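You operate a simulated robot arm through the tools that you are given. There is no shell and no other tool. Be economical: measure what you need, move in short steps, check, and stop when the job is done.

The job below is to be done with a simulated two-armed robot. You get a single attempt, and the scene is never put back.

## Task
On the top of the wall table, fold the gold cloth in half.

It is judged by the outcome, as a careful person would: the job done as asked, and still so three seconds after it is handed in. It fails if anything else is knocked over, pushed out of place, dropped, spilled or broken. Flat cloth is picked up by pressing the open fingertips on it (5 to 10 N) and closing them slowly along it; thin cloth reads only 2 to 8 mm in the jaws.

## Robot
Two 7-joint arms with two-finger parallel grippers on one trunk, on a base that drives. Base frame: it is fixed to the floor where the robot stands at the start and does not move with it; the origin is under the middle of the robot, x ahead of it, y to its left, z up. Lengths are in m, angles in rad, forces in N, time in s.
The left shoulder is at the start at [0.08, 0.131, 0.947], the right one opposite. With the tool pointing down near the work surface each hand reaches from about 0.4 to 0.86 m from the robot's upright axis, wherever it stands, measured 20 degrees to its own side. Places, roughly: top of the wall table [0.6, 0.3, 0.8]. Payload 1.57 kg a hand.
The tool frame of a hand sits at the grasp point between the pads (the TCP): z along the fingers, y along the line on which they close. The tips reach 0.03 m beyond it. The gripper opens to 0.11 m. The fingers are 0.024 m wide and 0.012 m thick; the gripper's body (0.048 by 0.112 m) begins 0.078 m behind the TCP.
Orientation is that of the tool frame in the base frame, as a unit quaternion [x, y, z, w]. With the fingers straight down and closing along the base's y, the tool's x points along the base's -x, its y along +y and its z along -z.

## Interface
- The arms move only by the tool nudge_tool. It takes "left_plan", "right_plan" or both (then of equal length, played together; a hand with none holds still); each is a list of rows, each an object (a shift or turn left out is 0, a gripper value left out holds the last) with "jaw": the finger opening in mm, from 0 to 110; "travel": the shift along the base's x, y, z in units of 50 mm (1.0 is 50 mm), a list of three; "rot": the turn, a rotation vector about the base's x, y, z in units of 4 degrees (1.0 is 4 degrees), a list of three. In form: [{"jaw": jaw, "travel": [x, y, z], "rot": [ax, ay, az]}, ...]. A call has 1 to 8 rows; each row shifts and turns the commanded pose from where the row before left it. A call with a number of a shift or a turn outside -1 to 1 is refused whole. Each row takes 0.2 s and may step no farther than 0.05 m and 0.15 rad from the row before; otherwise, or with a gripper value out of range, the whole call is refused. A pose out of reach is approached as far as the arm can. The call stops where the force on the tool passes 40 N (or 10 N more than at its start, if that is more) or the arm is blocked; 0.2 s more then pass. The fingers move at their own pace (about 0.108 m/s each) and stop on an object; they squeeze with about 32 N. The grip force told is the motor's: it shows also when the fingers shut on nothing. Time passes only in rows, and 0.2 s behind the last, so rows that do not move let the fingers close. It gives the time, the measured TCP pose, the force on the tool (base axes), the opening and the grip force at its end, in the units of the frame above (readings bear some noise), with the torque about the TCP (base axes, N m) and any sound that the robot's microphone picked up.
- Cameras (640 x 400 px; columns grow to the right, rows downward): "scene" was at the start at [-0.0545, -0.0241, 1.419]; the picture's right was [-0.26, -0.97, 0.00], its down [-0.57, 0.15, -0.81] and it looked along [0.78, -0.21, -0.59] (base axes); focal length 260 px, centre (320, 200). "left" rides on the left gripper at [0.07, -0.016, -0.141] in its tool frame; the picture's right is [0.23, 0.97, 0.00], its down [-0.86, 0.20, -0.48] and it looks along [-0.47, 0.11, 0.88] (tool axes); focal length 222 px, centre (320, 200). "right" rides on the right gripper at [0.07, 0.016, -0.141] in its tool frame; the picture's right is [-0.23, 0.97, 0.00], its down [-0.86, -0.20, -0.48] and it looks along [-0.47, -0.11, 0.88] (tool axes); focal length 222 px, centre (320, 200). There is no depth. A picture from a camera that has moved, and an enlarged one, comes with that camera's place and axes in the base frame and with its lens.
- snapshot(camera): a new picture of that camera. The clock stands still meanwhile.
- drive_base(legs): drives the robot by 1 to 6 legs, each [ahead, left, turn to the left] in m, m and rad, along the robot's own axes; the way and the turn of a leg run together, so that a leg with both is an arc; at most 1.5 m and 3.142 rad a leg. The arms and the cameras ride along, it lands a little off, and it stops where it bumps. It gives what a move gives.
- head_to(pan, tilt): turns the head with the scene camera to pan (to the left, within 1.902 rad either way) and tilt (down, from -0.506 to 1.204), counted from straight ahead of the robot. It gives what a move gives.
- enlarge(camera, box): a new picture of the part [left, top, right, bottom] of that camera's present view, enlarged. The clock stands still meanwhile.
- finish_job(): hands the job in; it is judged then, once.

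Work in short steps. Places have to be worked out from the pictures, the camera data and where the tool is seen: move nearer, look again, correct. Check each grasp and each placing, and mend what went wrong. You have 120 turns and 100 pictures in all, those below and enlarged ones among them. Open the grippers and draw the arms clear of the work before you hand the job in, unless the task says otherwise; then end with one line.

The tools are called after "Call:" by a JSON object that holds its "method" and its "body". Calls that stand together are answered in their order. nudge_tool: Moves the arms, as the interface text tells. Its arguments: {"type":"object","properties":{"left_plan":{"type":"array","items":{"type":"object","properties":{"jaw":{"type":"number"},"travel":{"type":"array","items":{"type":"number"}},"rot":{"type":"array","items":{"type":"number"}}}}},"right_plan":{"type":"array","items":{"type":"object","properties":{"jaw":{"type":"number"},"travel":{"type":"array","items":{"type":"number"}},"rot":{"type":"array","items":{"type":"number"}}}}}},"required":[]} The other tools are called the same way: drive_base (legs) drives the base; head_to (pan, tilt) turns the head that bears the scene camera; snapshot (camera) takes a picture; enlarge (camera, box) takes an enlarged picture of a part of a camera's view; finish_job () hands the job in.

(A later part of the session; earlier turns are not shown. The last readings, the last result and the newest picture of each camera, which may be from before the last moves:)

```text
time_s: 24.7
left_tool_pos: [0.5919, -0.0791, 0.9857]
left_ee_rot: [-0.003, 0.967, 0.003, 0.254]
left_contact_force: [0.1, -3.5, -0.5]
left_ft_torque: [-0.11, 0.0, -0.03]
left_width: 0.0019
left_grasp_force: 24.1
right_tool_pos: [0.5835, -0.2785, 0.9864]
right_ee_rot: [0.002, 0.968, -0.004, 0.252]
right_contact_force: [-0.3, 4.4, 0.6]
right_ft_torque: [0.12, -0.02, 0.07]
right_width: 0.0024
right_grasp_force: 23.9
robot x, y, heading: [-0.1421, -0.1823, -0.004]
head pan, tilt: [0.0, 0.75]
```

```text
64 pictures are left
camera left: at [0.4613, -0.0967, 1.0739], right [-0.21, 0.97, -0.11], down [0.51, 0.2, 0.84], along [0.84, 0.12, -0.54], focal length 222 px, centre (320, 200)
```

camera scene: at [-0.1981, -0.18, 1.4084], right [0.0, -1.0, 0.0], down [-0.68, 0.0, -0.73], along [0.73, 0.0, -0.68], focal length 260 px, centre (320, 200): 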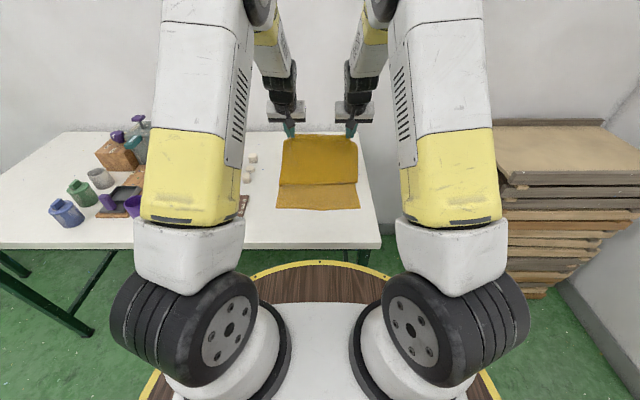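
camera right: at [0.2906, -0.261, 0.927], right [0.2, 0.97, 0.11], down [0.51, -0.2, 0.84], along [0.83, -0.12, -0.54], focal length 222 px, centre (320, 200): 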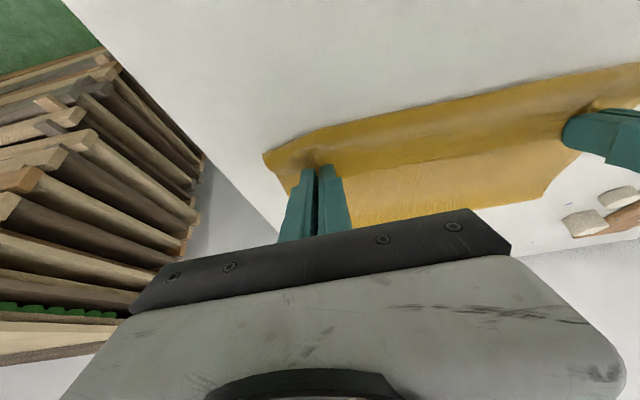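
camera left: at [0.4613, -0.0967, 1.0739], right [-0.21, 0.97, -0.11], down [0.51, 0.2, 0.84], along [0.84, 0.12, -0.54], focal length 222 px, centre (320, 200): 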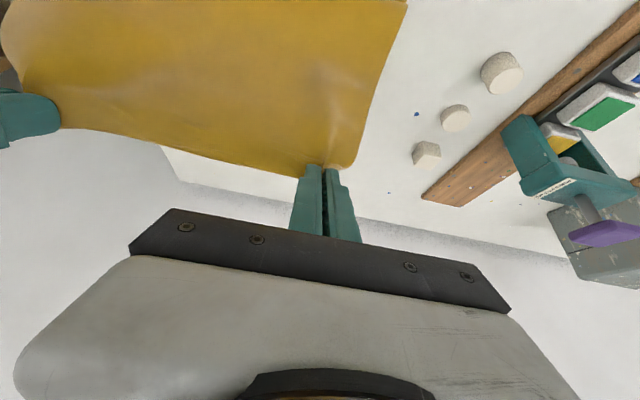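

The sheet is slack and its foot is still too near, at x≈0.535. I move the hands back toward the far side so it lies out again and pulls taut around a crease at x≈0.605.

Call:
{"method": "nudge_tool", "body": {"left_plan": [{"travel": [0.43, 0, -0.05]}, {"travel": [0.43, 0, -0.1]}, {"travel": [0.43, 0, -0.15]}, {"travel": [0.43, 0, -0.15]}, {"travel": [0.43, 0, -0.15]}, {}], "right_plan": [{"travel": [0.43, 0, -0.05]}, {"travel": [0.43, 0, -0.1]}, {"travel": [0.43, 0, -0.15]}, {"travel": [0.43, 0, -0.15]}, {"travel": [0.43, 0, -0.15]}, {}]}}

Call:
{"method": "snapshot", "body": {"camera": "scene"}}

```text
time_s: 26.1
left_tool_pos: [0.6977, -0.0783, 0.9557]
left_ee_rot: [-0.004, 0.968, 0.004, 0.253]
left_contact_force: [0.1, -4.7, -0.3]
left_ft_torque: [-0.12, 0.01, -0.08]
left_width: 0.0021
left_grasp_force: 23.4
right_tool_pos: [0.6915, -0.2791, 0.9571]
right_ee_rot: [0.003, 0.968, -0.004, 0.252]
right_contact_force: [0.0, 3.9, -0.3]
right_ft_torque: [0.12, 0.01, 0.07]
right_width: 0.0023
right_grasp_force: 23.9
robot x, y, heading: [-0.1382, -0.1761, -0.001]
head pan, tilt: [0.0, 0.75]
```

```text
63 pictures are left
camera scene: at [-0.198, -0.18, 1.4084], right [0.0, -1.0, 0.0], down [-0.68, 0.0, -0.73], along [0.73, 0.0, -0.68], focal length 260 px, centre (320, 200)
```

scene: 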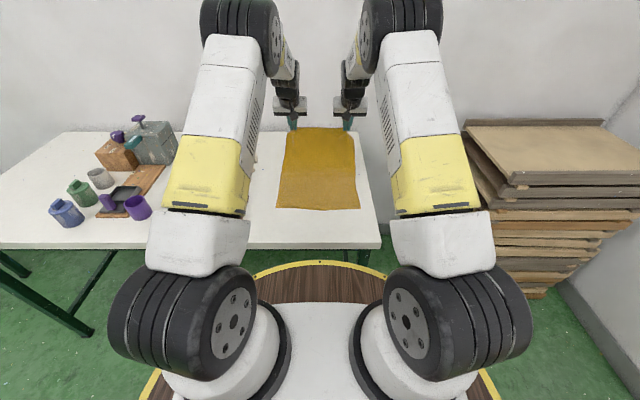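

The cloth is laid out again with the near corner still at (0.42, −0.037). I sweep the edge over on a taut arc about x≈0.605 and stop about 30° above the table, tilting to 45°.

Call:
{"method": "nudge_tool", "body": {"left_plan": [{"travel": [-0.33, 0, 0.17], "rot": [0, -0.244, 0]}, {"travel": [-0.33, 0, 0.17], "rot": [0, -0.244, 0]}, {"travel": [-0.33, 0, 0.17], "rot": [0, -0.244, 0]}, {"travel": [-0.33, 0, 0.17], "rot": [0, -0.244, 0]}, {"travel": [-0.38, 0, 0.013], "rot": [0, -0.244, 0]}, {"travel": [-0.38, 0, 0.013], "rot": [0, -0.244, 0]}, {"travel": [-0.38, 0, 0.013], "rot": [0, -0.244, 0]}, {"travel": [-0.38, 0, 0.013], "rot": [0, -0.244, 0]}], "right_plan": [{"travel": [-0.33, 0, 0.17], "rot": [0, -0.244, 0]}, {"travel": [-0.33, 0, 0.17], "rot": [0, -0.244, 0]}, {"travel": [-0.33, 0, 0.17], "rot": [0, -0.244, 0]}, {"travel": [-0.33, 0, 0.17], "rot": [0, -0.244, 0]}, {"travel": [-0.38, 0, 0.013], "rot": [0, -0.244, 0]}, {"travel": [-0.38, 0, 0.013], "rot": [0, -0.244, 0]}, {"travel": [-0.38, 0, 0.013], "rot": [0, -0.244, 0]}, {"travel": [-0.38, 0, 0.013], "rot": [0, -0.244, 0]}]}}

Call:
{"method": "nudge_tool", "body": {"left_plan": [{"travel": [-0.35, 0, -0.148], "rot": [0, -0.244, 0]}, {"travel": [-0.35, 0, -0.148], "rot": [0, -0.244, 0]}, {"travel": [-0.35, 0, -0.148], "rot": [0, -0.244, 0]}, {"travel": [-0.35, 0, -0.148], "rot": [0, -0.244, 0]}, {"travel": [-0.255, 0, -0.28], "rot": [0, -0.244, 0]}, {"travel": [-0.255, 0, -0.28], "rot": [0, -0.244, 0]}], "right_plan": [{"travel": [-0.35, 0, -0.148], "rot": [0, -0.244, 0]}, {"travel": [-0.35, 0, -0.148], "rot": [0, -0.244, 0]}, {"travel": [-0.35, 0, -0.148], "rot": [0, -0.244, 0]}, {"travel": [-0.35, 0, -0.148], "rot": [0, -0.244, 0]}, {"travel": [-0.255, 0, -0.28], "rot": [0, -0.244, 0]}, {"travel": [-0.255, 0, -0.28], "rot": [0, -0.244, 0]}]}}

Call:
{"method": "snapshot", "body": {"camera": "scene"}}

Call:
{"method": "snapshot", "body": {"camera": "left"}}

Call:
{"method": "snapshot", "body": {"camera": "right"}}

```text
time_s: 27.9
left_tool_pos: [0.5557, -0.0787, 0.9921]
left_ee_rot: [-0.003, 0.948, 0.004, 0.319]
left_contact_force: [-0.4, -4.0, 0.0]
left_ft_torque: [-0.1, 0.01, -0.1]
left_width: 0.002
left_grasp_force: 23.5
right_tool_pos: [0.5473, -0.279, 0.9936]
right_ee_rot: [0.004, 0.948, -0.004, 0.317]
right_contact_force: [0.8, 4.3, 0.2]
right_ft_torque: [0.14, 0.03, 0.08]
right_width: 0.0023
right_grasp_force: 23.1
robot x, y, heading: [-0.1418, -0.1801, 0.004]
head pan, tilt: [0.0, 0.75]
```

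```text
time_s: 29.3
left_tool_pos: [0.4603, -0.0812, 0.9332]
left_ee_rot: [-0.003, 0.93, 0.003, 0.368]
left_contact_force: [-0.8, -3.3, 0.3]
left_ft_torque: [-0.09, 0.03, -0.04]
left_width: 0.0019
left_grasp_force: 23.2
right_tool_pos: [0.4535, -0.2777, 0.9369]
right_ee_rot: [0.003, 0.93, -0.003, 0.366]
right_contact_force: [-0.7, 2.2, -0.8]
right_ft_torque: [0.08, -0.05, 0.08]
right_width: 0.0022
right_grasp_force: 23.9
robot x, y, heading: [-0.1386, -0.1798, -0.0]
head pan, tilt: [0.0, 0.75]
```

```text
62 pictures are left
camera scene: at [-0.1981, -0.18, 1.4084], right [0.0, -1.0, 0.0], down [-0.68, 0.0, -0.73], along [0.73, 0.0, -0.68], focal length 260 px, centre (320, 200)
```

scene: 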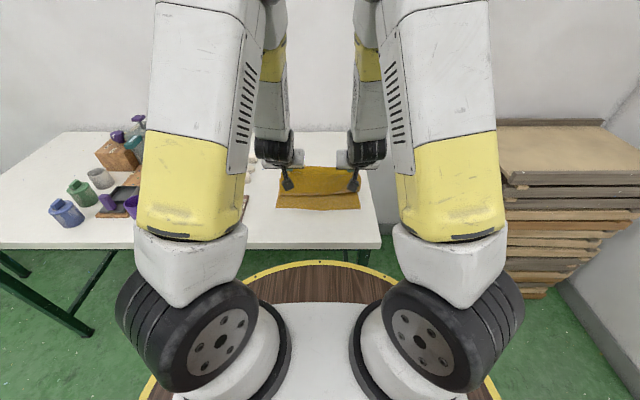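

```text
61 pictures are left
camera left: at [0.3126, -0.0971, 0.9896], right [-0.17, 0.97, -0.15], down [0.29, 0.2, 0.93], along [0.94, 0.12, -0.32], focal length 222 px, centre (320, 200)
```

left: 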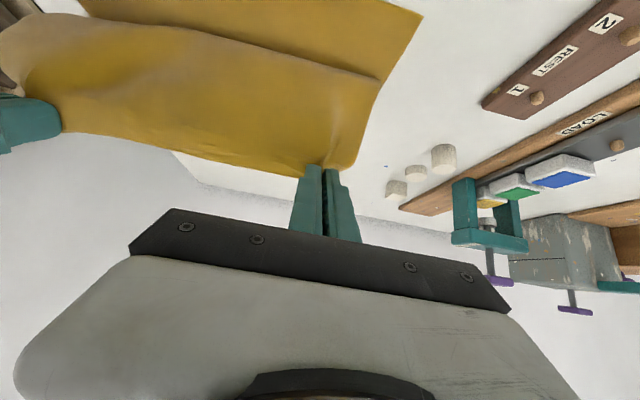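

```text
60 pictures are left
camera right: at [0.3057, -0.2608, 0.9918], right [0.17, 0.97, 0.15], down [0.3, -0.2, 0.93], along [0.94, -0.12, -0.32], focal length 222 px, centre (320, 200)
```

right: 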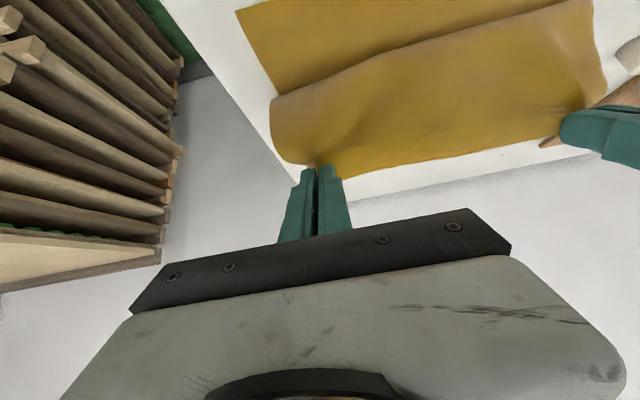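

The panel hangs in a slack drape under the grips. I pull a little further toward the near side and down, so it becomes a gentle ramp from the crease up to the fingers without a U-turn.

Call:
{"method": "nudge_tool", "body": {"left_plan": [{"travel": [-0.3, 0, 0]}, {"travel": [-0.3, 0, -0.1]}, {"travel": [-0.3, 0, -0.2]}, {"travel": [-0.1, 0, -0.2]}], "right_plan": [{"travel": [-0.3, 0, 0]}, {"travel": [-0.3, 0, -0.1]}, {"travel": [-0.3, 0, -0.2]}, {"travel": [-0.1, 0, -0.2]}]}}

Call:
{"method": "snapshot", "body": {"camera": "left"}}

Call:
{"method": "enlarge", "body": {"camera": "scene", "box": [240, 140, 400, 240]}}

```text
time_s: 30.3
left_tool_pos: [0.4098, -0.0806, 0.9108]
left_ee_rot: [-0.003, 0.93, 0.002, 0.367]
left_contact_force: [-1.1, -5.0, -0.4]
left_ft_torque: [-0.09, 0.0, -0.08]
left_width: 0.0019
left_grasp_force: 23.8
right_tool_pos: [0.4034, -0.2792, 0.9109]
right_ee_rot: [0.003, 0.931, -0.004, 0.365]
right_contact_force: [-0.5, 4.0, 0.1]
right_ft_torque: [0.1, -0.01, 0.07]
right_width: 0.0023
right_grasp_force: 23.3
robot x, y, heading: [-0.139, -0.1771, -0.001]
head pan, tilt: [0.0, 0.75]
```

```text
59 pictures are left
camera left: at [0.2626, -0.0965, 0.9649], right [-0.17, 0.97, -0.15], down [0.3, 0.2, 0.93], along [0.94, 0.12, -0.32], focal length 222 px, centre (320, 200)
```

left: 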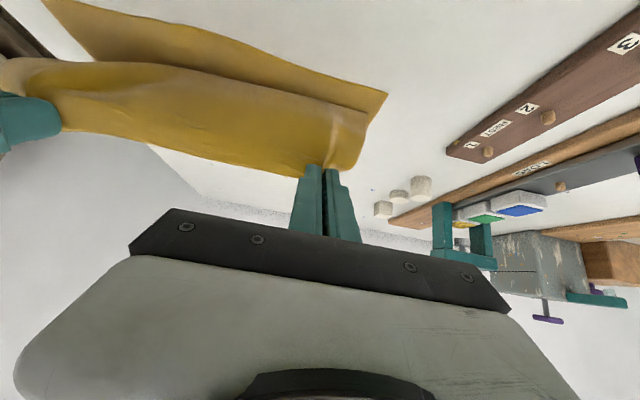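

```text
4.00 times, centred on (320, 190) of scene
camera zoom: at [-0.1982, -0.18, 1.4084], right [0.0, -1.0, 0.0], down [-0.68, 0.0, -0.73], along [0.73, 0.0, -0.68], focal length 1041 px, centre (320, 240)
```

zoom: 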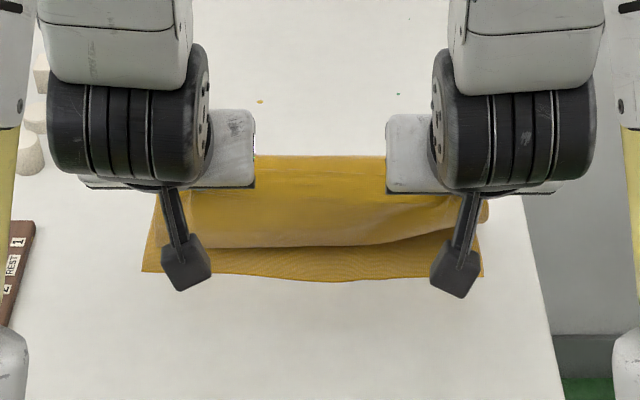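

The sheet still hangs nearly vertically from the grips. I back the base 4 cm, so the panel leans clearly to the near side before release.

Call:
{"method": "drive_base", "body": {"legs": [[-0.04, 0, 0]]}}

Call:
{"method": "snapshot", "body": {"camera": "left"}}

Call:
{"method": "enlarge", "body": {"camera": "scene", "box": [240, 140, 400, 240]}}

```text
time_s: 31.2
left_tool_pos: [0.3693, -0.0794, 0.9102]
left_ee_rot: [-0.004, 0.93, 0.003, 0.367]
left_contact_force: [-1.1, -3.4, -0.4]
left_ft_torque: [-0.09, -0.01, -0.06]
left_width: 0.0021
left_grasp_force: 23.5
right_tool_pos: [0.3637, -0.2783, 0.9105]
right_ee_rot: [0.003, 0.931, -0.004, 0.366]
right_contact_force: [0.8, 3.6, 0.1]
right_ft_torque: [0.1, 0.02, 0.09]
right_width: 0.0022
right_grasp_force: 24.0
robot x, y, heading: [-0.1853, -0.1768, 0.001]
head pan, tilt: [0.0, 0.75]
```

```text
57 pictures are left
camera left: at [0.2231, -0.0966, 0.9649], right [-0.17, 0.97, -0.15], down [0.3, 0.2, 0.93], along [0.94, 0.12, -0.32], focal length 222 px, centre (320, 200)
```

left: 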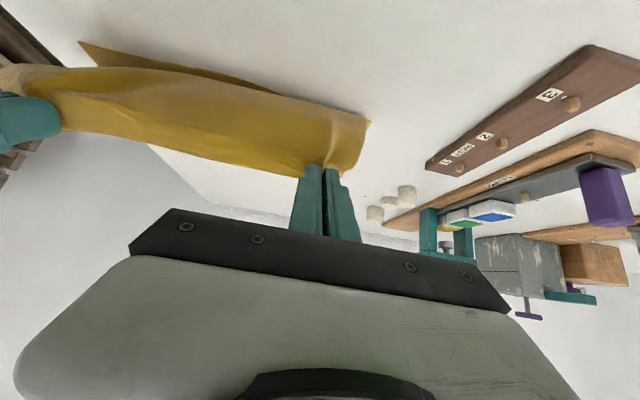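

```text
4.00 times, centred on (320, 190) of scene
camera zoom: at [-0.2378, -0.18, 1.4084], right [0.0, -1.0, 0.0], down [-0.68, 0.0, -0.73], along [0.73, 0.0, -0.68], focal length 1041 px, centre (320, 240)
```

zoom: 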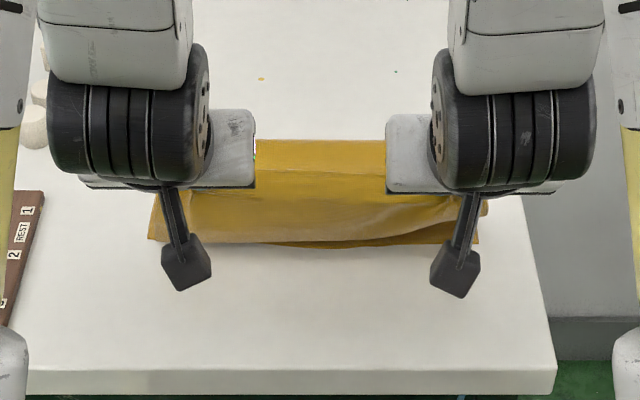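

The cloth is limp and hangs under the grips. I pull another 4 cm back and lower so the hanging part leans toward me, then release. Once the edge lies back-face up I can regrip it the right way round and re-lay it precisely.

Call:
{"method": "drive_base", "body": {"legs": [[-0.04, 0, 0]]}}

Call:
{"method": "nudge_tool", "body": {"left_plan": [{"travel": [0, 0, -0.3]}, {"travel": [0, 0, -0.3]}], "right_plan": [{"travel": [0, 0, -0.3]}, {"travel": [0, 0, -0.3]}]}}

Call:
{"method": "snapshot", "body": {"camera": "left"}}

Call:
{"method": "enlarge", "body": {"camera": "scene", "box": [240, 140, 400, 240]}}

```text
time_s: 32.1
left_tool_pos: [0.3305, -0.0795, 0.9092]
left_ee_rot: [-0.003, 0.93, 0.002, 0.368]
left_contact_force: [0.6, -4.0, 0.4]
left_ft_torque: [-0.1, 0.01, -0.09]
left_width: 0.002
left_grasp_force: 23.7
right_tool_pos: [0.3231, -0.2779, 0.9099]
right_ee_rot: [0.004, 0.93, -0.004, 0.367]
right_contact_force: [0.8, 2.2, -0.4]
right_ft_torque: [0.1, -0.03, 0.08]
right_width: 0.0023
right_grasp_force: 23.9
robot x, y, heading: [-0.2189, -0.1785, -0.004]
head pan, tilt: [0.0, 0.75]
```

```text
time_s: 32.7
left_tool_pos: [0.3305, -0.0807, 0.8799]
left_ee_rot: [-0.002, 0.93, 0.002, 0.367]
left_contact_force: [-0.5, -2.2, -0.1]
left_ft_torque: [-0.06, -0.02, -0.03]
left_width: 0.0019
left_grasp_force: 23.3
right_tool_pos: [0.3226, -0.2774, 0.8814]
right_ee_rot: [0.004, 0.931, -0.004, 0.365]
right_contact_force: [-0.8, 1.5, 0.5]
right_ft_torque: [0.05, 0.01, 0.03]
right_width: 0.0022
right_grasp_force: 24.7
robot x, y, heading: [-0.2171, -0.1779, -0.002]
head pan, tilt: [0.0, 0.75]
```

```text
55 pictures are left
camera left: at [0.183, -0.0973, 0.935], right [-0.17, 0.97, -0.15], down [0.3, 0.2, 0.93], along [0.94, 0.12, -0.32], focal length 222 px, centre (320, 200)
```

left: 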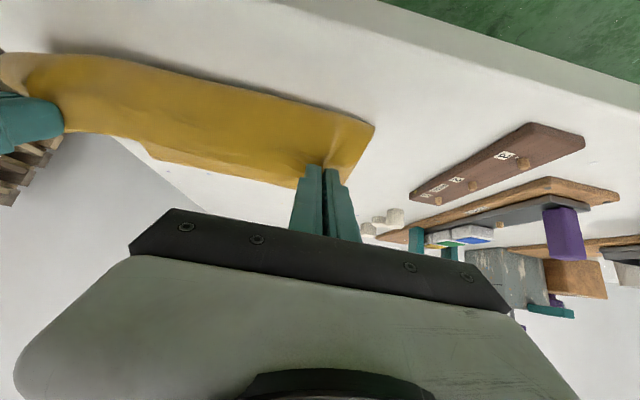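

```text
4.00 times, centred on (320, 190) of scene
camera zoom: at [-0.2783, -0.18, 1.4083], right [0.0, -1.0, 0.0], down [-0.68, 0.0, -0.73], along [0.73, 0.0, -0.68], focal length 1041 px, centre (320, 240)
```

zoom: 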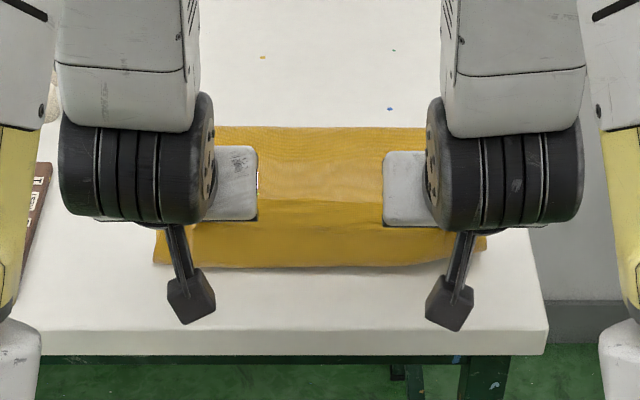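

The crease just keeps rolling after the hands, so pulling further is no use. I reset: lift and bring the hands forward, drive the base back in, and lay the cloth out to restore the crease at x≈0.605. After that I fold over with a quicker swing and release so the edge falls toward the near side.

Call:
{"method": "nudge_tool", "body": {"left_plan": [{"travel": [0.4, 0, 0.5]}, {"travel": [0.5, 0, 0.5]}, {"travel": [0.6, 0, 0.5]}, {"travel": [0.6, 0, 0.4]}, {"travel": [0.6, 0, 0.2]}, {"travel": [0.6, 0, 0]}, {"travel": [0.5, 0, 0]}], "right_plan": [{"travel": [0.4, 0, 0.5]}, {"travel": [0.5, 0, 0.5]}, {"travel": [0.6, 0, 0.5]}, {"travel": [0.6, 0, 0.4]}, {"travel": [0.6, 0, 0.2]}, {"travel": [0.6, 0, 0]}, {"travel": [0.5, 0, 0]}]}}

Call:
{"method": "drive_base", "body": {"legs": [[0.08, 0, 0]]}}

Call:
{"method": "nudge_tool", "body": {"left_plan": [{"travel": [0.5, 0, 0], "rot": [0, 0.6, 0]}, {"travel": [0.5, 0, -0.1], "rot": [0, 0.6, 0]}, {"travel": [0.5, 0, -0.15], "rot": [0, 0.6, 0]}, {"travel": [0.4, 0, -0.2], "rot": [0, 0.6, 0]}, {"travel": [0.3, 0, -0.2], "rot": [0, 0.6, 0]}, {}], "right_plan": [{"travel": [0.5, 0, 0], "rot": [0, 0.6, 0]}, {"travel": [0.5, 0, -0.1], "rot": [0, 0.6, 0]}, {"travel": [0.5, 0, -0.15], "rot": [0, 0.6, 0]}, {"travel": [0.4, 0, -0.2], "rot": [0, 0.6, 0]}, {"travel": [0.3, 0, -0.2], "rot": [0, 0.6, 0]}, {}]}}

Call:
{"method": "snapshot", "body": {"camera": "scene"}}

```text
time_s: 34.3
left_tool_pos: [0.5198, -0.0797, 0.9866]
left_ee_rot: [-0.003, 0.93, 0.003, 0.367]
left_contact_force: [-0.9, -4.6, -0.4]
left_ft_torque: [-0.11, -0.02, -0.08]
left_width: 0.002
left_grasp_force: 23.4
right_tool_pos: [0.513, -0.2781, 0.9856]
right_ee_rot: [0.004, 0.931, -0.003, 0.366]
right_contact_force: [-0.2, 4.0, -0.3]
right_ft_torque: [0.07, 0.01, 0.08]
right_width: 0.0023
right_grasp_force: 23.4
robot x, y, heading: [-0.2249, -0.1788, -0.001]
head pan, tilt: [0.0, 0.75]
```

```text
time_s: 35.3
left_tool_pos: [0.5997, -0.0812, 0.9848]
left_ee_rot: [-0.003, 0.93, 0.003, 0.367]
left_contact_force: [0.8, -4.1, -0.7]
left_ft_torque: [-0.13, -0.02, -0.06]
left_width: 0.0018
left_grasp_force: 23.3
right_tool_pos: [0.5922, -0.2781, 0.9857]
right_ee_rot: [0.003, 0.931, -0.003, 0.365]
right_contact_force: [-0.6, 4.0, -0.6]
right_ft_torque: [0.1, -0.03, 0.12]
right_width: 0.0022
right_grasp_force: 23.7
robot x, y, heading: [-0.1409, -0.1797, -0.004]
head pan, tilt: [0.0, 0.75]
```

```text
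time_s: 36.7
left_tool_pos: [0.7098, -0.079, 0.9518]
left_ee_rot: [-0.003, 0.964, 0.003, 0.267]
left_contact_force: [-0.6, -3.6, -0.1]
left_ft_torque: [-0.13, 0.0, 0.01]
left_width: 0.002
left_grasp_force: 24.0
right_tool_pos: [0.7029, -0.2788, 0.9512]
right_ee_rot: [0.002, 0.964, -0.003, 0.267]
right_contact_force: [-0.1, 4.1, 0.4]
right_ft_torque: [0.11, 0.0, 0.08]
right_width: 0.0023
right_grasp_force: 24.0
robot x, y, heading: [-0.1436, -0.1797, 0.001]
head pan, tilt: [0.0, 0.75]
```

```text
53 pictures are left
camera scene: at [-0.1982, -0.18, 1.4084], right [0.0, -1.0, 0.0], down [-0.68, 0.0, -0.73], along [0.73, 0.0, -0.68], focal length 260 px, centre (320, 200)
```

scene: 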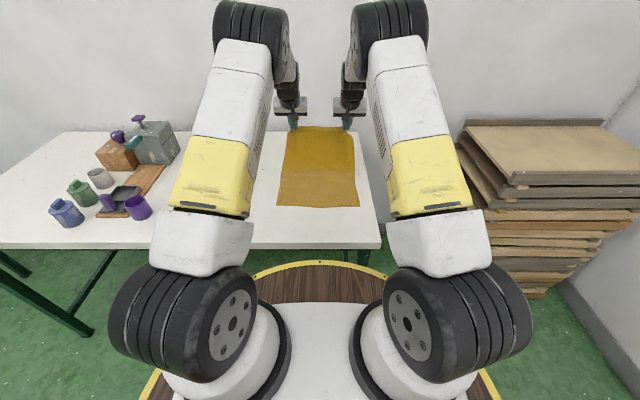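

The cloth is laid out again and the near edge is still at x≈0.42. I swing the edge over at full speed and open the jaws past the top, while the panel is moving toward the near side.

Call:
{"method": "nudge_tool", "body": {"left_plan": [{"travel": [-0.9, 0, 0.35], "rot": [0, -0.4, 0]}, {"travel": [-0.95, 0, 0.2], "rot": [0, -0.4, 0]}, {"travel": [-0.97, 0, 0.05], "rot": [0, -0.4, 0]}, {"travel": [-0.95, 0, -0.25], "rot": [0, -0.4, 0]}, {"travel": [-0.85, 0, -0.5], "rot": [0, -0.4, 0]}, {"travel": [-0.75, 0, -0.6], "rot": [0, -0.4, 0], "jaw": 60}, {"travel": [-0.5, 0, -0.1]}, {"travel": [0, 0, 0.5]}], "right_plan": [{"travel": [-0.9, 0, 0.35], "rot": [0, -0.4, 0]}, {"travel": [-0.95, 0, 0.2], "rot": [0, -0.4, 0]}, {"travel": [-0.97, 0, 0.05], "rot": [0, -0.4, 0]}, {"travel": [-0.95, 0, -0.25], "rot": [0, -0.4, 0]}, {"travel": [-0.85, 0, -0.5], "rot": [0, -0.4, 0]}, {"travel": [-0.75, 0, -0.6], "rot": [0, -0.4, 0], "jaw": 60}, {"travel": [-0.5, 0, -0.1]}, {"travel": [0, 0, 0.5]}]}}

Call:
{"method": "snapshot", "body": {"camera": "scene"}}

Call:
{"method": "snapshot", "body": {"camera": "left"}}

Call:
{"method": "snapshot", "body": {"camera": "right"}}

```text
time_s: 38.5
left_tool_pos: [0.4172, -0.078, 0.9357]
left_ee_rot: [-0.003, 0.938, 0.004, 0.347]
left_contact_force: [0.4, 0.5, 0.7]
left_ft_torque: [0.0, 0.02, 0.0]
left_width: 0.0598
left_grasp_force: 0.0
right_tool_pos: [0.4086, -0.2784, 0.936]
right_ee_rot: [0.003, 0.938, -0.004, 0.346]
right_contact_force: [1.3, 1.0, -0.5]
right_ft_torque: [0.0, 0.02, -0.04]
right_width: 0.06
right_grasp_force: 0.1
robot x, y, heading: [-0.1424, -0.1786, 0.004]
head pan, tilt: [0.0, 0.75]
```

```text
52 pictures are left
camera scene: at [-0.1978, -0.18, 1.4084], right [0.0, -1.0, 0.0], down [-0.68, 0.0, -0.73], along [0.73, 0.0, -0.68], focal length 260 px, centre (320, 200)
```

scene: 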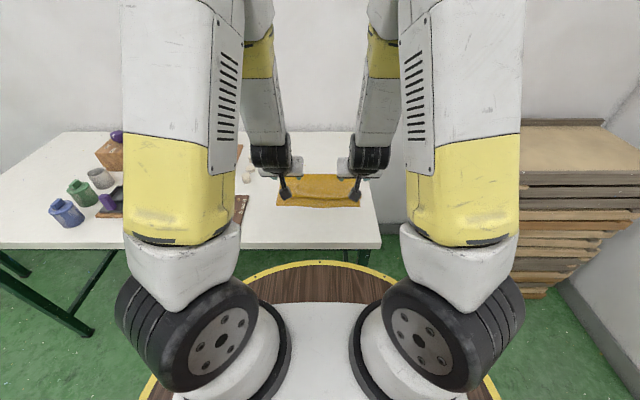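

```text
51 pictures are left
camera left: at [0.2715, -0.0962, 0.9964], right [-0.18, 0.97, -0.14], down [0.34, 0.2, 0.92], along [0.92, 0.12, -0.36], focal length 222 px, centre (320, 200)
```

left: 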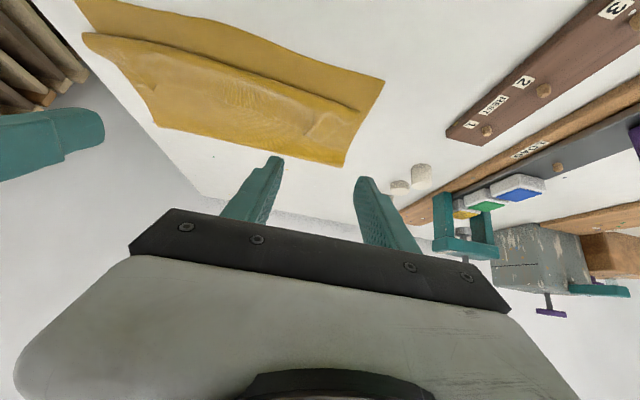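

```text
50 pictures are left
camera right: at [0.2644, -0.2611, 0.9977], right [0.18, 0.97, 0.14], down [0.34, -0.2, 0.92], along [0.92, -0.12, -0.36], focal length 222 px, centre (320, 200)
```

right: 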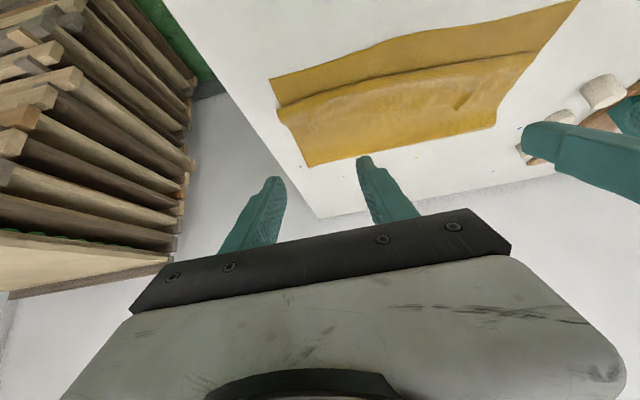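

The cloth is released. I move both hands up and apart to get a clear look at its state.

Call:
{"method": "nudge_tool", "body": {"left_plan": [{"travel": [0, 0, 0.6], "rot": [0, 0.9, 0]}, {"travel": [0, 0.2, 0.6], "rot": [0, 0.9, 0]}, {"travel": [0, 0.7, 0.3], "rot": [0, 0.9, 0]}, {"travel": [0, 0.8, 0.3], "rot": [0, 0.9, 0]}, {"travel": [0, 0.8, 0], "rot": [0, 0.9, 0]}, {"travel": [0, 0.8, 0], "rot": [0, 0.9, 0]}, {"travel": [0, 0.6, 0], "rot": [0, 0.9, 0]}, {"rot": [0, 0.9, 0]}], "right_plan": [{"travel": [0, 0, 0.6], "rot": [0, 0.9, 0]}, {"travel": [0, -0.2, 0.6], "rot": [0, 0.9, 0]}, {"travel": [0, -0.7, 0.3], "rot": [0, 0.9, 0]}, {"travel": [0, -0.8, 0.3], "rot": [0, 0.9, 0]}, {"travel": [0, -0.8, 0], "rot": [0, 0.9, 0]}, {"travel": [0, -0.8, 0], "rot": [0, 0.9, 0]}, {"travel": [0, -0.6, 0], "rot": [0, 0.9, 0]}, {"rot": [0, 0.9, 0]}]}}

Call:
{"method": "enlarge", "body": {"camera": "scene", "box": [240, 140, 400, 240]}}

```text
time_s: 40.3
left_tool_pos: [0.4151, 0.116, 1.0254]
left_ee_rot: [-0.003, 0.995, 0.003, 0.103]
left_contact_force: [0.3, 0.1, -0.3]
left_ft_torque: [0.0, -0.03, -0.01]
left_width: 0.0599
left_grasp_force: 0.1
right_tool_pos: [0.4089, -0.4728, 1.0258]
right_ee_rot: [0.002, 0.995, -0.004, 0.101]
right_contact_force: [0.0, 0.6, -0.1]
right_ft_torque: [0.01, -0.07, 0.0]
right_width: 0.0602
right_grasp_force: 0.0
robot x, y, heading: [-0.1471, -0.1788, -0.001]
head pan, tilt: [0.0, 0.75]
```

```text
4.00 times, centred on (320, 190) of scene
camera zoom: at [-0.1986, -0.18, 1.4083], right [0.0, -1.0, 0.0], down [-0.68, 0.0, -0.73], along [0.73, 0.0, -0.68], focal length 1041 px, centre (320, 240)
```

zoom: 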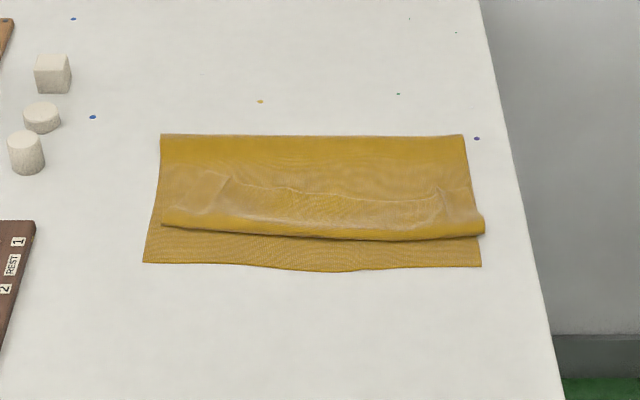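

Very good: the crease sits at x≈0.604 and the bottom layer is untouched. The only defect is a ~5 cm flap, the top layer curling at x≈0.455 with its free edge lying at x≈0.51. I open both hands wide and place the fingertips behind that edge to sweep it over toward me.

Call:
{"method": "nudge_tool", "body": {"left_plan": [{"travel": [0.43, -0.617, -0.3], "jaw": 110}, {"travel": [0.43, -0.617, -0.3]}, {"travel": [0.43, -0.617, -0.4]}, {"travel": [0.43, -0.617, -0.4]}, {"travel": [0.43, -0.617, -0.4]}, {"travel": [0.43, -0.617, -0.4]}, {"travel": [0.43, -0.617, -0.4]}, {"travel": [0, 0, -0.4]}], "right_plan": [{"travel": [0.445, 0.637, -0.3], "jaw": 110}, {"travel": [0.445, 0.637, -0.3]}, {"travel": [0.445, 0.637, -0.4]}, {"travel": [0.445, 0.637, -0.4]}, {"travel": [0.445, 0.637, -0.4]}, {"travel": [0.445, 0.637, -0.4]}, {"travel": [0.445, 0.637, -0.4]}, {"travel": [0, 0, -0.4]}]}}

Call:
{"method": "snapshot", "body": {"camera": "left"}}

Call:
{"method": "snapshot", "body": {"camera": "right"}}

Call:
{"method": "enlarge", "body": {"camera": "scene", "box": [240, 120, 400, 220]}}

```text
time_s: 42.1
left_tool_pos: [0.5661, -0.1013, 0.8734]
left_ee_rot: [-0.003, 0.995, 0.004, 0.104]
left_contact_force: [0.3, 0.1, 0.3]
left_ft_torque: [0.04, -0.03, -0.04]
left_width: 0.11
left_grasp_force: 0.1
right_tool_pos: [0.5646, -0.2502, 0.8757]
right_ee_rot: [0.001, 0.995, -0.004, 0.102]
right_contact_force: [-0.3, 0.1, -0.2]
right_ft_torque: [0.02, 0.0, 0.0]
right_width: 0.1099
right_grasp_force: 0.0
robot x, y, heading: [-0.1414, -0.1788, 0.005]
head pan, tilt: [0.0, 0.75]
```

```text
48 pictures are left
camera left: at [0.4693, -0.1179, 0.9971], right [-0.23, 0.97, -0.04], down [0.74, 0.2, 0.65], along [0.64, 0.12, -0.76], focal length 222 px, centre (320, 200)
```

left: 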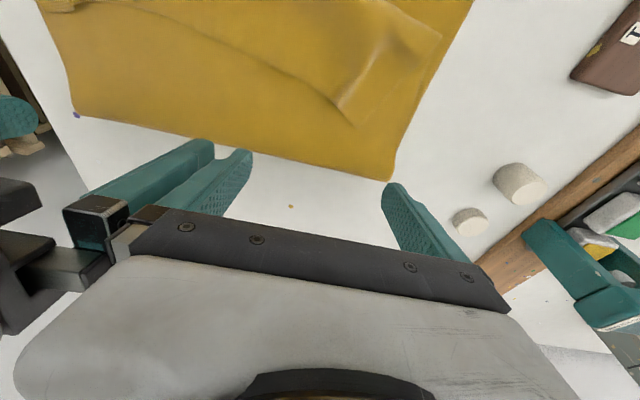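

```text
47 pictures are left
camera right: at [0.4683, -0.2329, 0.9991], right [0.23, 0.97, 0.04], down [0.74, -0.2, 0.64], along [0.63, -0.12, -0.76], focal length 222 px, centre (320, 200)
```

right: 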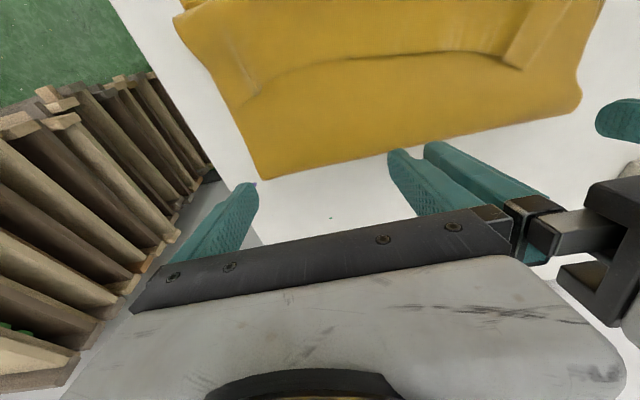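

```text
4.00 times, centred on (320, 170) of scene
camera zoom: at [-0.1985, -0.18, 1.4084], right [0.0, -1.0, 0.0], down [-0.68, 0.0, -0.73], along [0.73, 0.0, -0.68], focal length 1041 px, centre (320, 320)
```

zoom: 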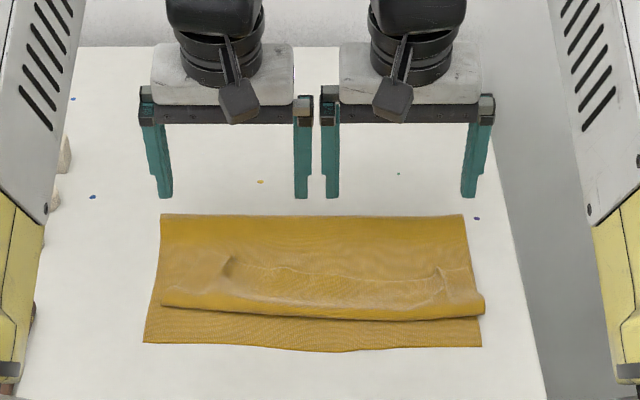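

The flap's free edge is at x≈0.51–0.53, and the tips are over the panel just behind it. I lower to about 6 mm above the table and sweep gently toward the near side.

Call:
{"method": "nudge_tool", "body": {"left_plan": [{"travel": [-0.2, 0, -0.35]}, {"travel": [-0.05, 0, -0.32]}, {"travel": [0, 0, -0.06]}, {"travel": [-0.3, 0, 0]}, {"travel": [-0.3, 0, 0]}, {"travel": [-0.3, 0, 0]}], "right_plan": [{"travel": [-0.2, 0, -0.38]}, {"travel": [-0.05, 0, -0.34]}, {"travel": [0, 0, -0.06]}, {"travel": [-0.3, 0, 0]}, {"travel": [-0.3, 0, 0]}, {"travel": [-0.3, 0, 0]}]}}

Call:
{"method": "snapshot", "body": {"camera": "left"}}

Call:
{"method": "enlarge", "body": {"camera": "scene", "box": [240, 140, 400, 240]}}

```text
time_s: 43.5
left_tool_pos: [0.5084, -0.0998, 0.8384]
left_ee_rot: [-0.002, 0.995, 0.004, 0.104]
left_contact_force: [0.4, -0.8, 0.6]
left_ft_torque: [0.0, -0.02, -0.04]
left_width: 0.1101
left_grasp_force: 0.0
right_tool_pos: [0.5084, -0.2506, 0.836]
right_ee_rot: [0.002, 0.995, -0.004, 0.102]
right_contact_force: [-0.5, 0.5, 0.0]
right_ft_torque: [0.01, -0.01, 0.01]
right_width: 0.1099
right_grasp_force: 0.0
robot x, y, heading: [-0.1419, -0.1781, -0.003]
head pan, tilt: [0.0, 0.75]
```

```text
45 pictures are left
camera left: at [0.4119, -0.1173, 0.9612], right [-0.23, 0.97, -0.04], down [0.74, 0.2, 0.65], along [0.64, 0.12, -0.76], focal length 222 px, centre (320, 200)
```

left: 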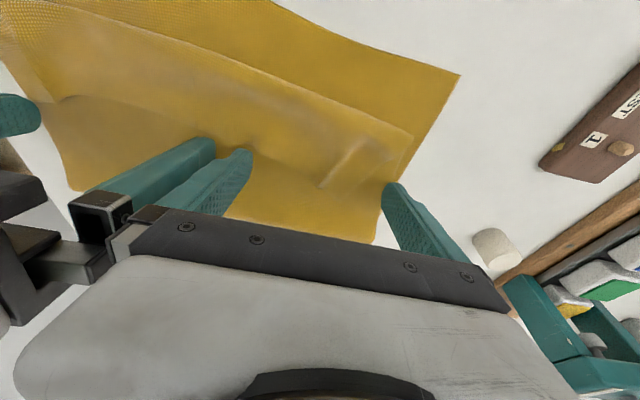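

```text
4.00 times, centred on (320, 190) of scene
camera zoom: at [-0.1979, -0.18, 1.4084], right [0.0, -1.0, 0.0], down [-0.68, 0.0, -0.73], along [0.73, 0.0, -0.68], focal length 1041 px, centre (320, 240)
```

zoom: 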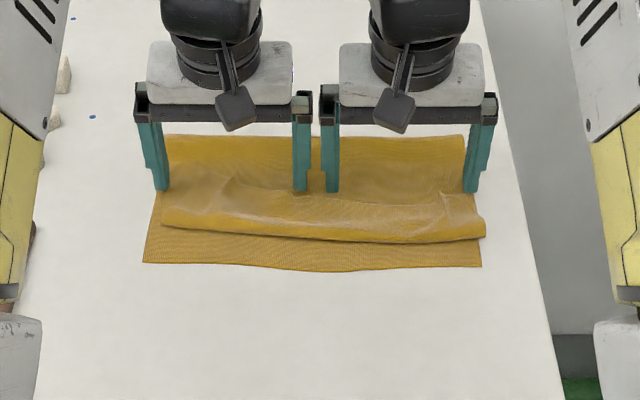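

The tips are now right at the flap's edge and have not disturbed the panel. I lower 2–3 mm and keep sweeping.

Call:
{"method": "nudge_tool", "body": {"left_plan": [{"travel": [0, 0, -0.06]}, {"travel": [-0.25, 0, 0]}, {"travel": [-0.25, 0, 0]}, {"travel": [-0.25, 0, 0]}, {"travel": [-0.25, 0, 0]}], "right_plan": [{"travel": [0, 0, -0.02]}, {"travel": [-0.25, 0, 0]}, {"travel": [-0.25, 0, 0]}, {"travel": [-0.25, 0, 0]}, {"travel": [-0.25, 0, 0]}]}}

Call:
{"method": "snapshot", "body": {"camera": "left"}}

Call:
{"method": "enlarge", "body": {"camera": "scene", "box": [240, 140, 400, 240]}}

```text
time_s: 44.7
left_tool_pos: [0.4589, -0.1006, 0.8352]
left_ee_rot: [-0.004, 0.995, 0.004, 0.104]
left_contact_force: [0.0, -0.6, -0.2]
left_ft_torque: [0.0, 0.02, -0.01]
left_width: 0.1097
left_grasp_force: 0.1
right_tool_pos: [0.4589, -0.2513, 0.8344]
right_ee_rot: [0.001, 0.995, -0.003, 0.102]
right_contact_force: [0.2, -0.5, 0.8]
right_ft_torque: [-0.03, -0.04, -0.02]
right_width: 0.11
right_grasp_force: 0.0
robot x, y, heading: [-0.1443, -0.1763, -0.003]
head pan, tilt: [0.0, 0.75]
```

```text
43 pictures are left
camera left: at [0.3619, -0.1177, 0.9582], right [-0.23, 0.97, -0.04], down [0.74, 0.2, 0.65], along [0.64, 0.12, -0.76], focal length 222 px, centre (320, 200)
```

left: 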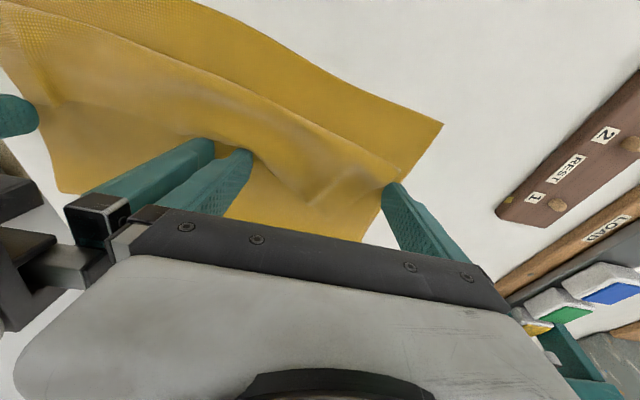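

```text
4.00 times, centred on (320, 190) of scene
camera zoom: at [-0.198, -0.18, 1.4084], right [0.0, -1.0, 0.0], down [-0.68, 0.0, -0.73], along [0.73, 0.0, -0.68], focal length 1041 px, centre (320, 240)
```

zoom: 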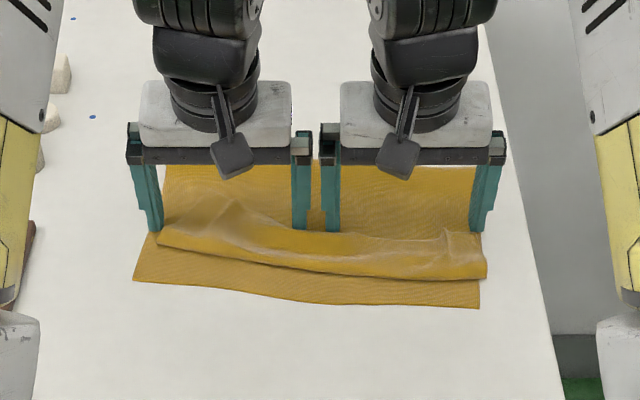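

The whole cloth slid ~3.5 cm toward me instead of unrolling, because it is slippery. I'll pin the panel behind the flap with the left hand and sweep the right half with the right hand, then swap.

Call:
{"method": "nudge_tool", "body": {"left_plan": [{"travel": [0.1, 0, 0.5], "jaw": 50}, {"travel": [0.7, 0, 0.1]}, {"travel": [0.6, -0.3, -0.2]}, {"travel": [0, 0, -0.3]}, {"travel": [0, 0, -0.12]}, {"travel": [0, 0, -0.05]}, {}]}}

```text
time_s: 46.3
left_tool_pos: [0.5302, -0.1145, 0.8333]
left_ee_rot: [-0.003, 0.994, 0.003, 0.105]
left_contact_force: [-4.3, 0.6, 24.7]
left_ft_torque: [-0.51, 0.2, -0.07]
left_width: 0.0494
left_grasp_force: 0.2
right_tool_pos: [0.4566, -0.2504, 0.8362]
right_ee_rot: [0.002, 0.995, -0.004, 0.103]
right_contact_force: [0.3, 0.1, 0.4]
right_ft_torque: [-0.03, 0.03, 0.04]
right_width: 0.1099
right_grasp_force: 0.0
robot x, y, heading: [-0.1382, -0.1776, -0.003]
head pan, tilt: [0.0, 0.75]
```

The left hand pins the panel with about 25 N. Now the right hand sweeps toward the near edge.

Call:
{"method": "nudge_tool", "body": {"right_plan": [{"travel": [-0.25, 0, -0.03]}, {"travel": [-0.25, 0, 0]}, {"travel": [-0.25, 0, 0]}, {"travel": [-0.25, 0, 0]}]}}

Call:
{"method": "enlarge", "body": {"camera": "scene", "box": [240, 140, 400, 240]}}

Call:
{"method": "snapshot", "body": {"camera": "right"}}

```text
time_s: 47.3
left_tool_pos: [0.5303, -0.1152, 0.8336]
left_ee_rot: [-0.003, 0.994, 0.004, 0.106]
left_contact_force: [-0.3, 0.4, 37.2]
left_ft_torque: [-0.63, 0.19, -0.03]
left_width: 0.0498
left_grasp_force: 0.1
right_tool_pos: [0.4066, -0.2497, 0.8346]
right_ee_rot: [0.002, 0.995, -0.003, 0.103]
right_contact_force: [1.0, 0.4, 0.3]
right_ft_torque: [-0.03, -0.03, -0.03]
right_width: 0.1099
right_grasp_force: 0.0
robot x, y, heading: [-0.1427, -0.1778, 0.004]
head pan, tilt: [0.0, 0.75]
```

```text
4.00 times, centred on (320, 190) of scene
camera zoom: at [-0.1993, -0.1801, 1.4083], right [0.0, -1.0, 0.0], down [-0.68, 0.0, -0.73], along [0.73, 0.0, -0.68], focal length 1041 px, centre (320, 240)
```

zoom: 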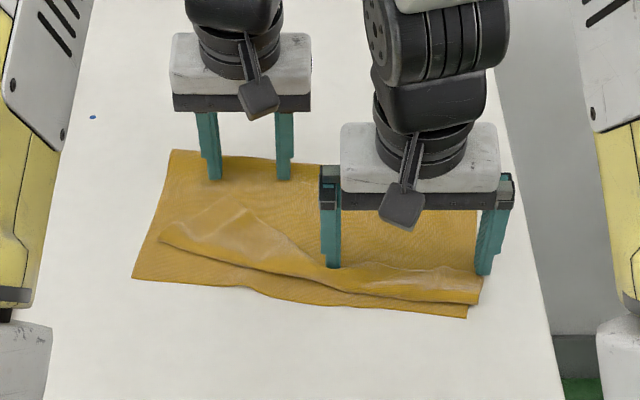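

```text
40 pictures are left
camera right: at [0.3093, -0.2324, 0.9587], right [0.23, 0.97, 0.04], down [0.74, -0.2, 0.64], along [0.63, -0.12, -0.76], focal length 222 px, centre (320, 200)
```

right: 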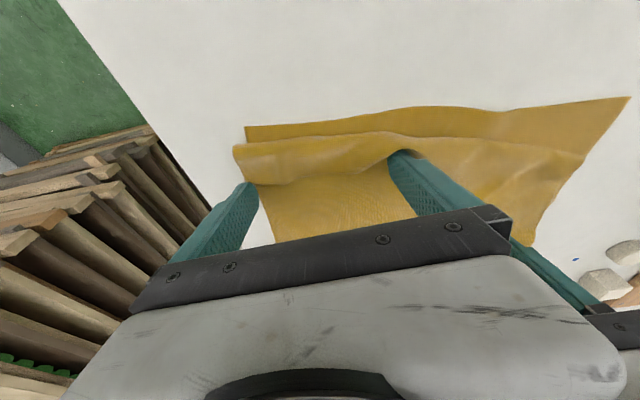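

That works: on the right the flap is rolling out over the near edge. I continue 4 cm more.

Call:
{"method": "nudge_tool", "body": {"right_plan": [{"travel": [-0.25, 0, 0]}, {"travel": [-0.25, 0, 0]}, {"travel": [-0.25, 0, 0]}, {"travel": [-0.1, 0, 0]}]}}

Call:
{"method": "enlarge", "body": {"camera": "scene", "box": [240, 140, 400, 240]}}

Call:
{"method": "snapshot", "body": {"camera": "right"}}

```text
time_s: 48.3
left_tool_pos: [0.5285, -0.1154, 0.834]
left_ee_rot: [-0.003, 0.994, 0.003, 0.106]
left_contact_force: [4.2, 0.2, 35.8]
left_ft_torque: [-0.7, 0.07, 0.03]
left_width: 0.0498
left_grasp_force: 0.1
right_tool_pos: [0.3647, -0.2493, 0.8346]
right_ee_rot: [0.001, 0.995, -0.003, 0.103]
right_contact_force: [0.4, 0.2, -0.4]
right_ft_torque: [-0.01, -0.02, 0.0]
right_width: 0.1101
right_grasp_force: 0.0
robot x, y, heading: [-0.1448, -0.1817, 0.003]
head pan, tilt: [0.0, 0.75]
```

```text
4.00 times, centred on (320, 190) of scene
camera zoom: at [-0.1992, -0.1801, 1.4083], right [0.0, -1.0, 0.0], down [-0.68, 0.0, -0.73], along [0.73, 0.0, -0.68], focal length 1041 px, centre (320, 240)
```

zoom: 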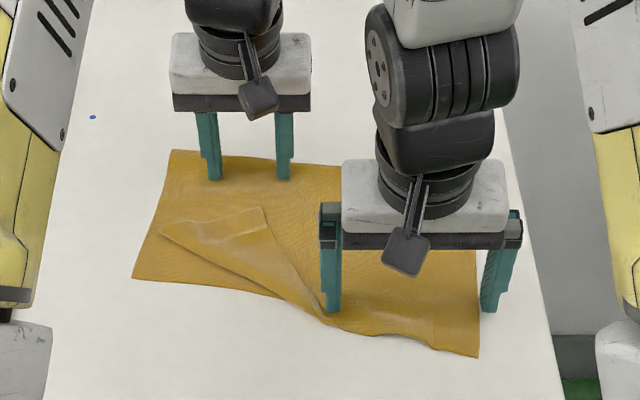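

```text
38 pictures are left
camera right: at [0.2677, -0.2325, 0.9584], right [0.23, 0.97, 0.04], down [0.74, -0.2, 0.64], along [0.63, -0.12, -0.76], focal length 222 px, centre (320, 200)
```

right: 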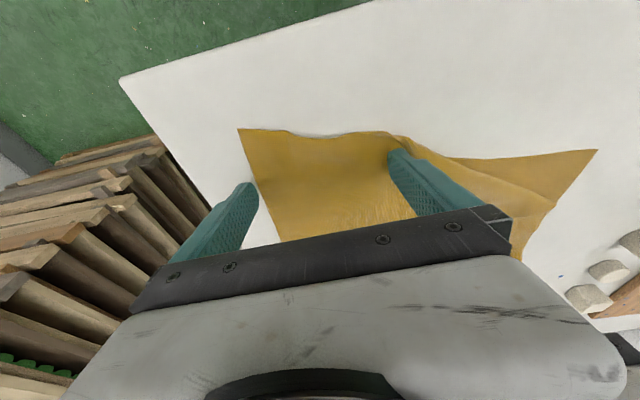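

The right half unrolled perfectly. Now I swap: the right hand pins the panel on the right and the left hand gets ready behind the remaining flap on the left.

Call:
{"method": "nudge_tool", "body": {"left_plan": [{"travel": [0, 0, 0.5]}, {"travel": [0, 0.3, 0], "jaw": 110}, {}, {}, {}, {}, {"travel": [0, 0, -0.2]}, {"travel": [-0.05, 0, -0.22]}], "right_plan": [{"travel": [0, 0, 0.6]}, {"travel": [0.7, 0.1, 0.1], "jaw": 50}, {"travel": [0.7, 0.1, 0]}, {"travel": [0.7, 0, -0.2]}, {"travel": [0, 0, -0.35]}, {"travel": [0, 0, -0.15]}, {"travel": [0, 0, -0.05]}, {"travel": [0, 0, -0.02]}]}}

Call:
{"method": "enlarge", "body": {"camera": "scene", "box": [240, 140, 400, 240]}}

```text
time_s: 50.1
left_tool_pos: [0.5254, -0.0999, 0.8372]
left_ee_rot: [-0.002, 0.995, 0.004, 0.102]
left_contact_force: [-0.7, 0.2, -0.6]
left_ft_torque: [-0.01, 0.01, -0.02]
left_width: 0.11
left_grasp_force: 0.0
right_tool_pos: [0.4708, -0.2402, 0.8333]
right_ee_rot: [0.002, 0.995, -0.003, 0.105]
right_contact_force: [-6.7, -2.7, 37.8]
right_ft_torque: [0.35, 0.42, 0.1]
right_width: 0.0498
right_grasp_force: 0.1
robot x, y, heading: [-0.1416, -0.1787, -0.0]
head pan, tilt: [0.0, 0.75]
```

```text
4.00 times, centred on (320, 190) of scene
camera zoom: at [-0.1997, -0.18, 1.4083], right [0.0, -1.0, 0.0], down [-0.68, 0.0, -0.73], along [0.73, 0.0, -0.68], focal length 1041 px, centre (320, 240)
```

zoom: 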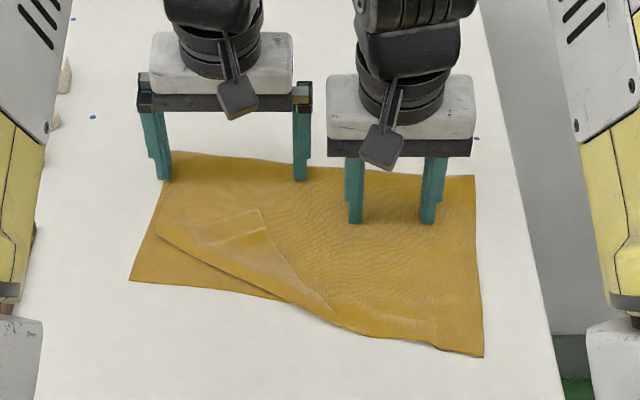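

The panel is pinned on the right. I sweep the left half toward the near edge.

Call:
{"method": "nudge_tool", "body": {"left_plan": [{"travel": [-0.3, 0, -0.04]}, {"travel": [-0.3, 0, 0]}, {"travel": [-0.3, 0, 0]}, {"travel": [-0.3, 0, 0]}, {"travel": [-0.3, 0, 0]}, {"travel": [-0.3, 0, 0]}, {"travel": [-0.3, 0, 0]}], "right_plan": [{"travel": [0, 0, 0.02]}, {}, {}, {}, {}, {}, {}]}}

Call:
{"method": "enlarge", "body": {"camera": "scene", "box": [240, 140, 400, 240]}}

Call:
{"method": "snapshot", "body": {"camera": "left"}}

```text
time_s: 51.7
left_tool_pos: [0.4204, -0.0991, 0.8349]
left_ee_rot: [-0.004, 0.995, 0.004, 0.104]
left_contact_force: [-0.2, 0.5, 1.1]
left_ft_torque: [-0.03, -0.03, 0.01]
left_width: 0.1101
left_grasp_force: 0.2
right_tool_pos: [0.4695, -0.2397, 0.8321]
right_ee_rot: [0.002, 0.995, -0.004, 0.104]
right_contact_force: [5.0, -0.3, 39.1]
right_ft_torque: [0.43, 0.03, -0.03]
right_width: 0.0499
right_grasp_force: 0.1
robot x, y, heading: [-0.1422, -0.1792, 0.003]
head pan, tilt: [0.0, 0.75]
```

```text
4.00 times, centred on (320, 190) of scene
camera zoom: at [-0.1991, -0.1799, 1.4083], right [0.0, -1.0, 0.0], down [-0.68, 0.0, -0.73], along [0.73, 0.0, -0.68], focal length 1041 px, centre (320, 240)
```

zoom: 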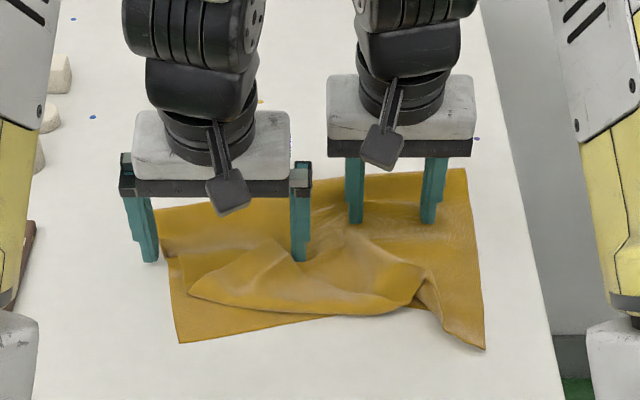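

```text
35 pictures are left
camera left: at [0.3235, -0.1173, 0.9582], right [-0.23, 0.97, -0.04], down [0.74, 0.2, 0.65], along [0.64, 0.12, -0.76], focal length 222 px, centre (320, 200)
```

left: 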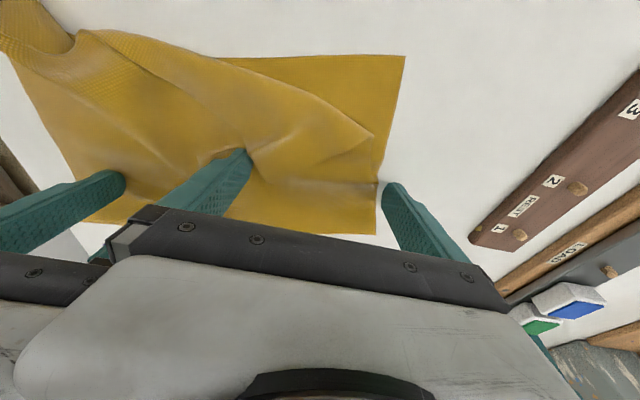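

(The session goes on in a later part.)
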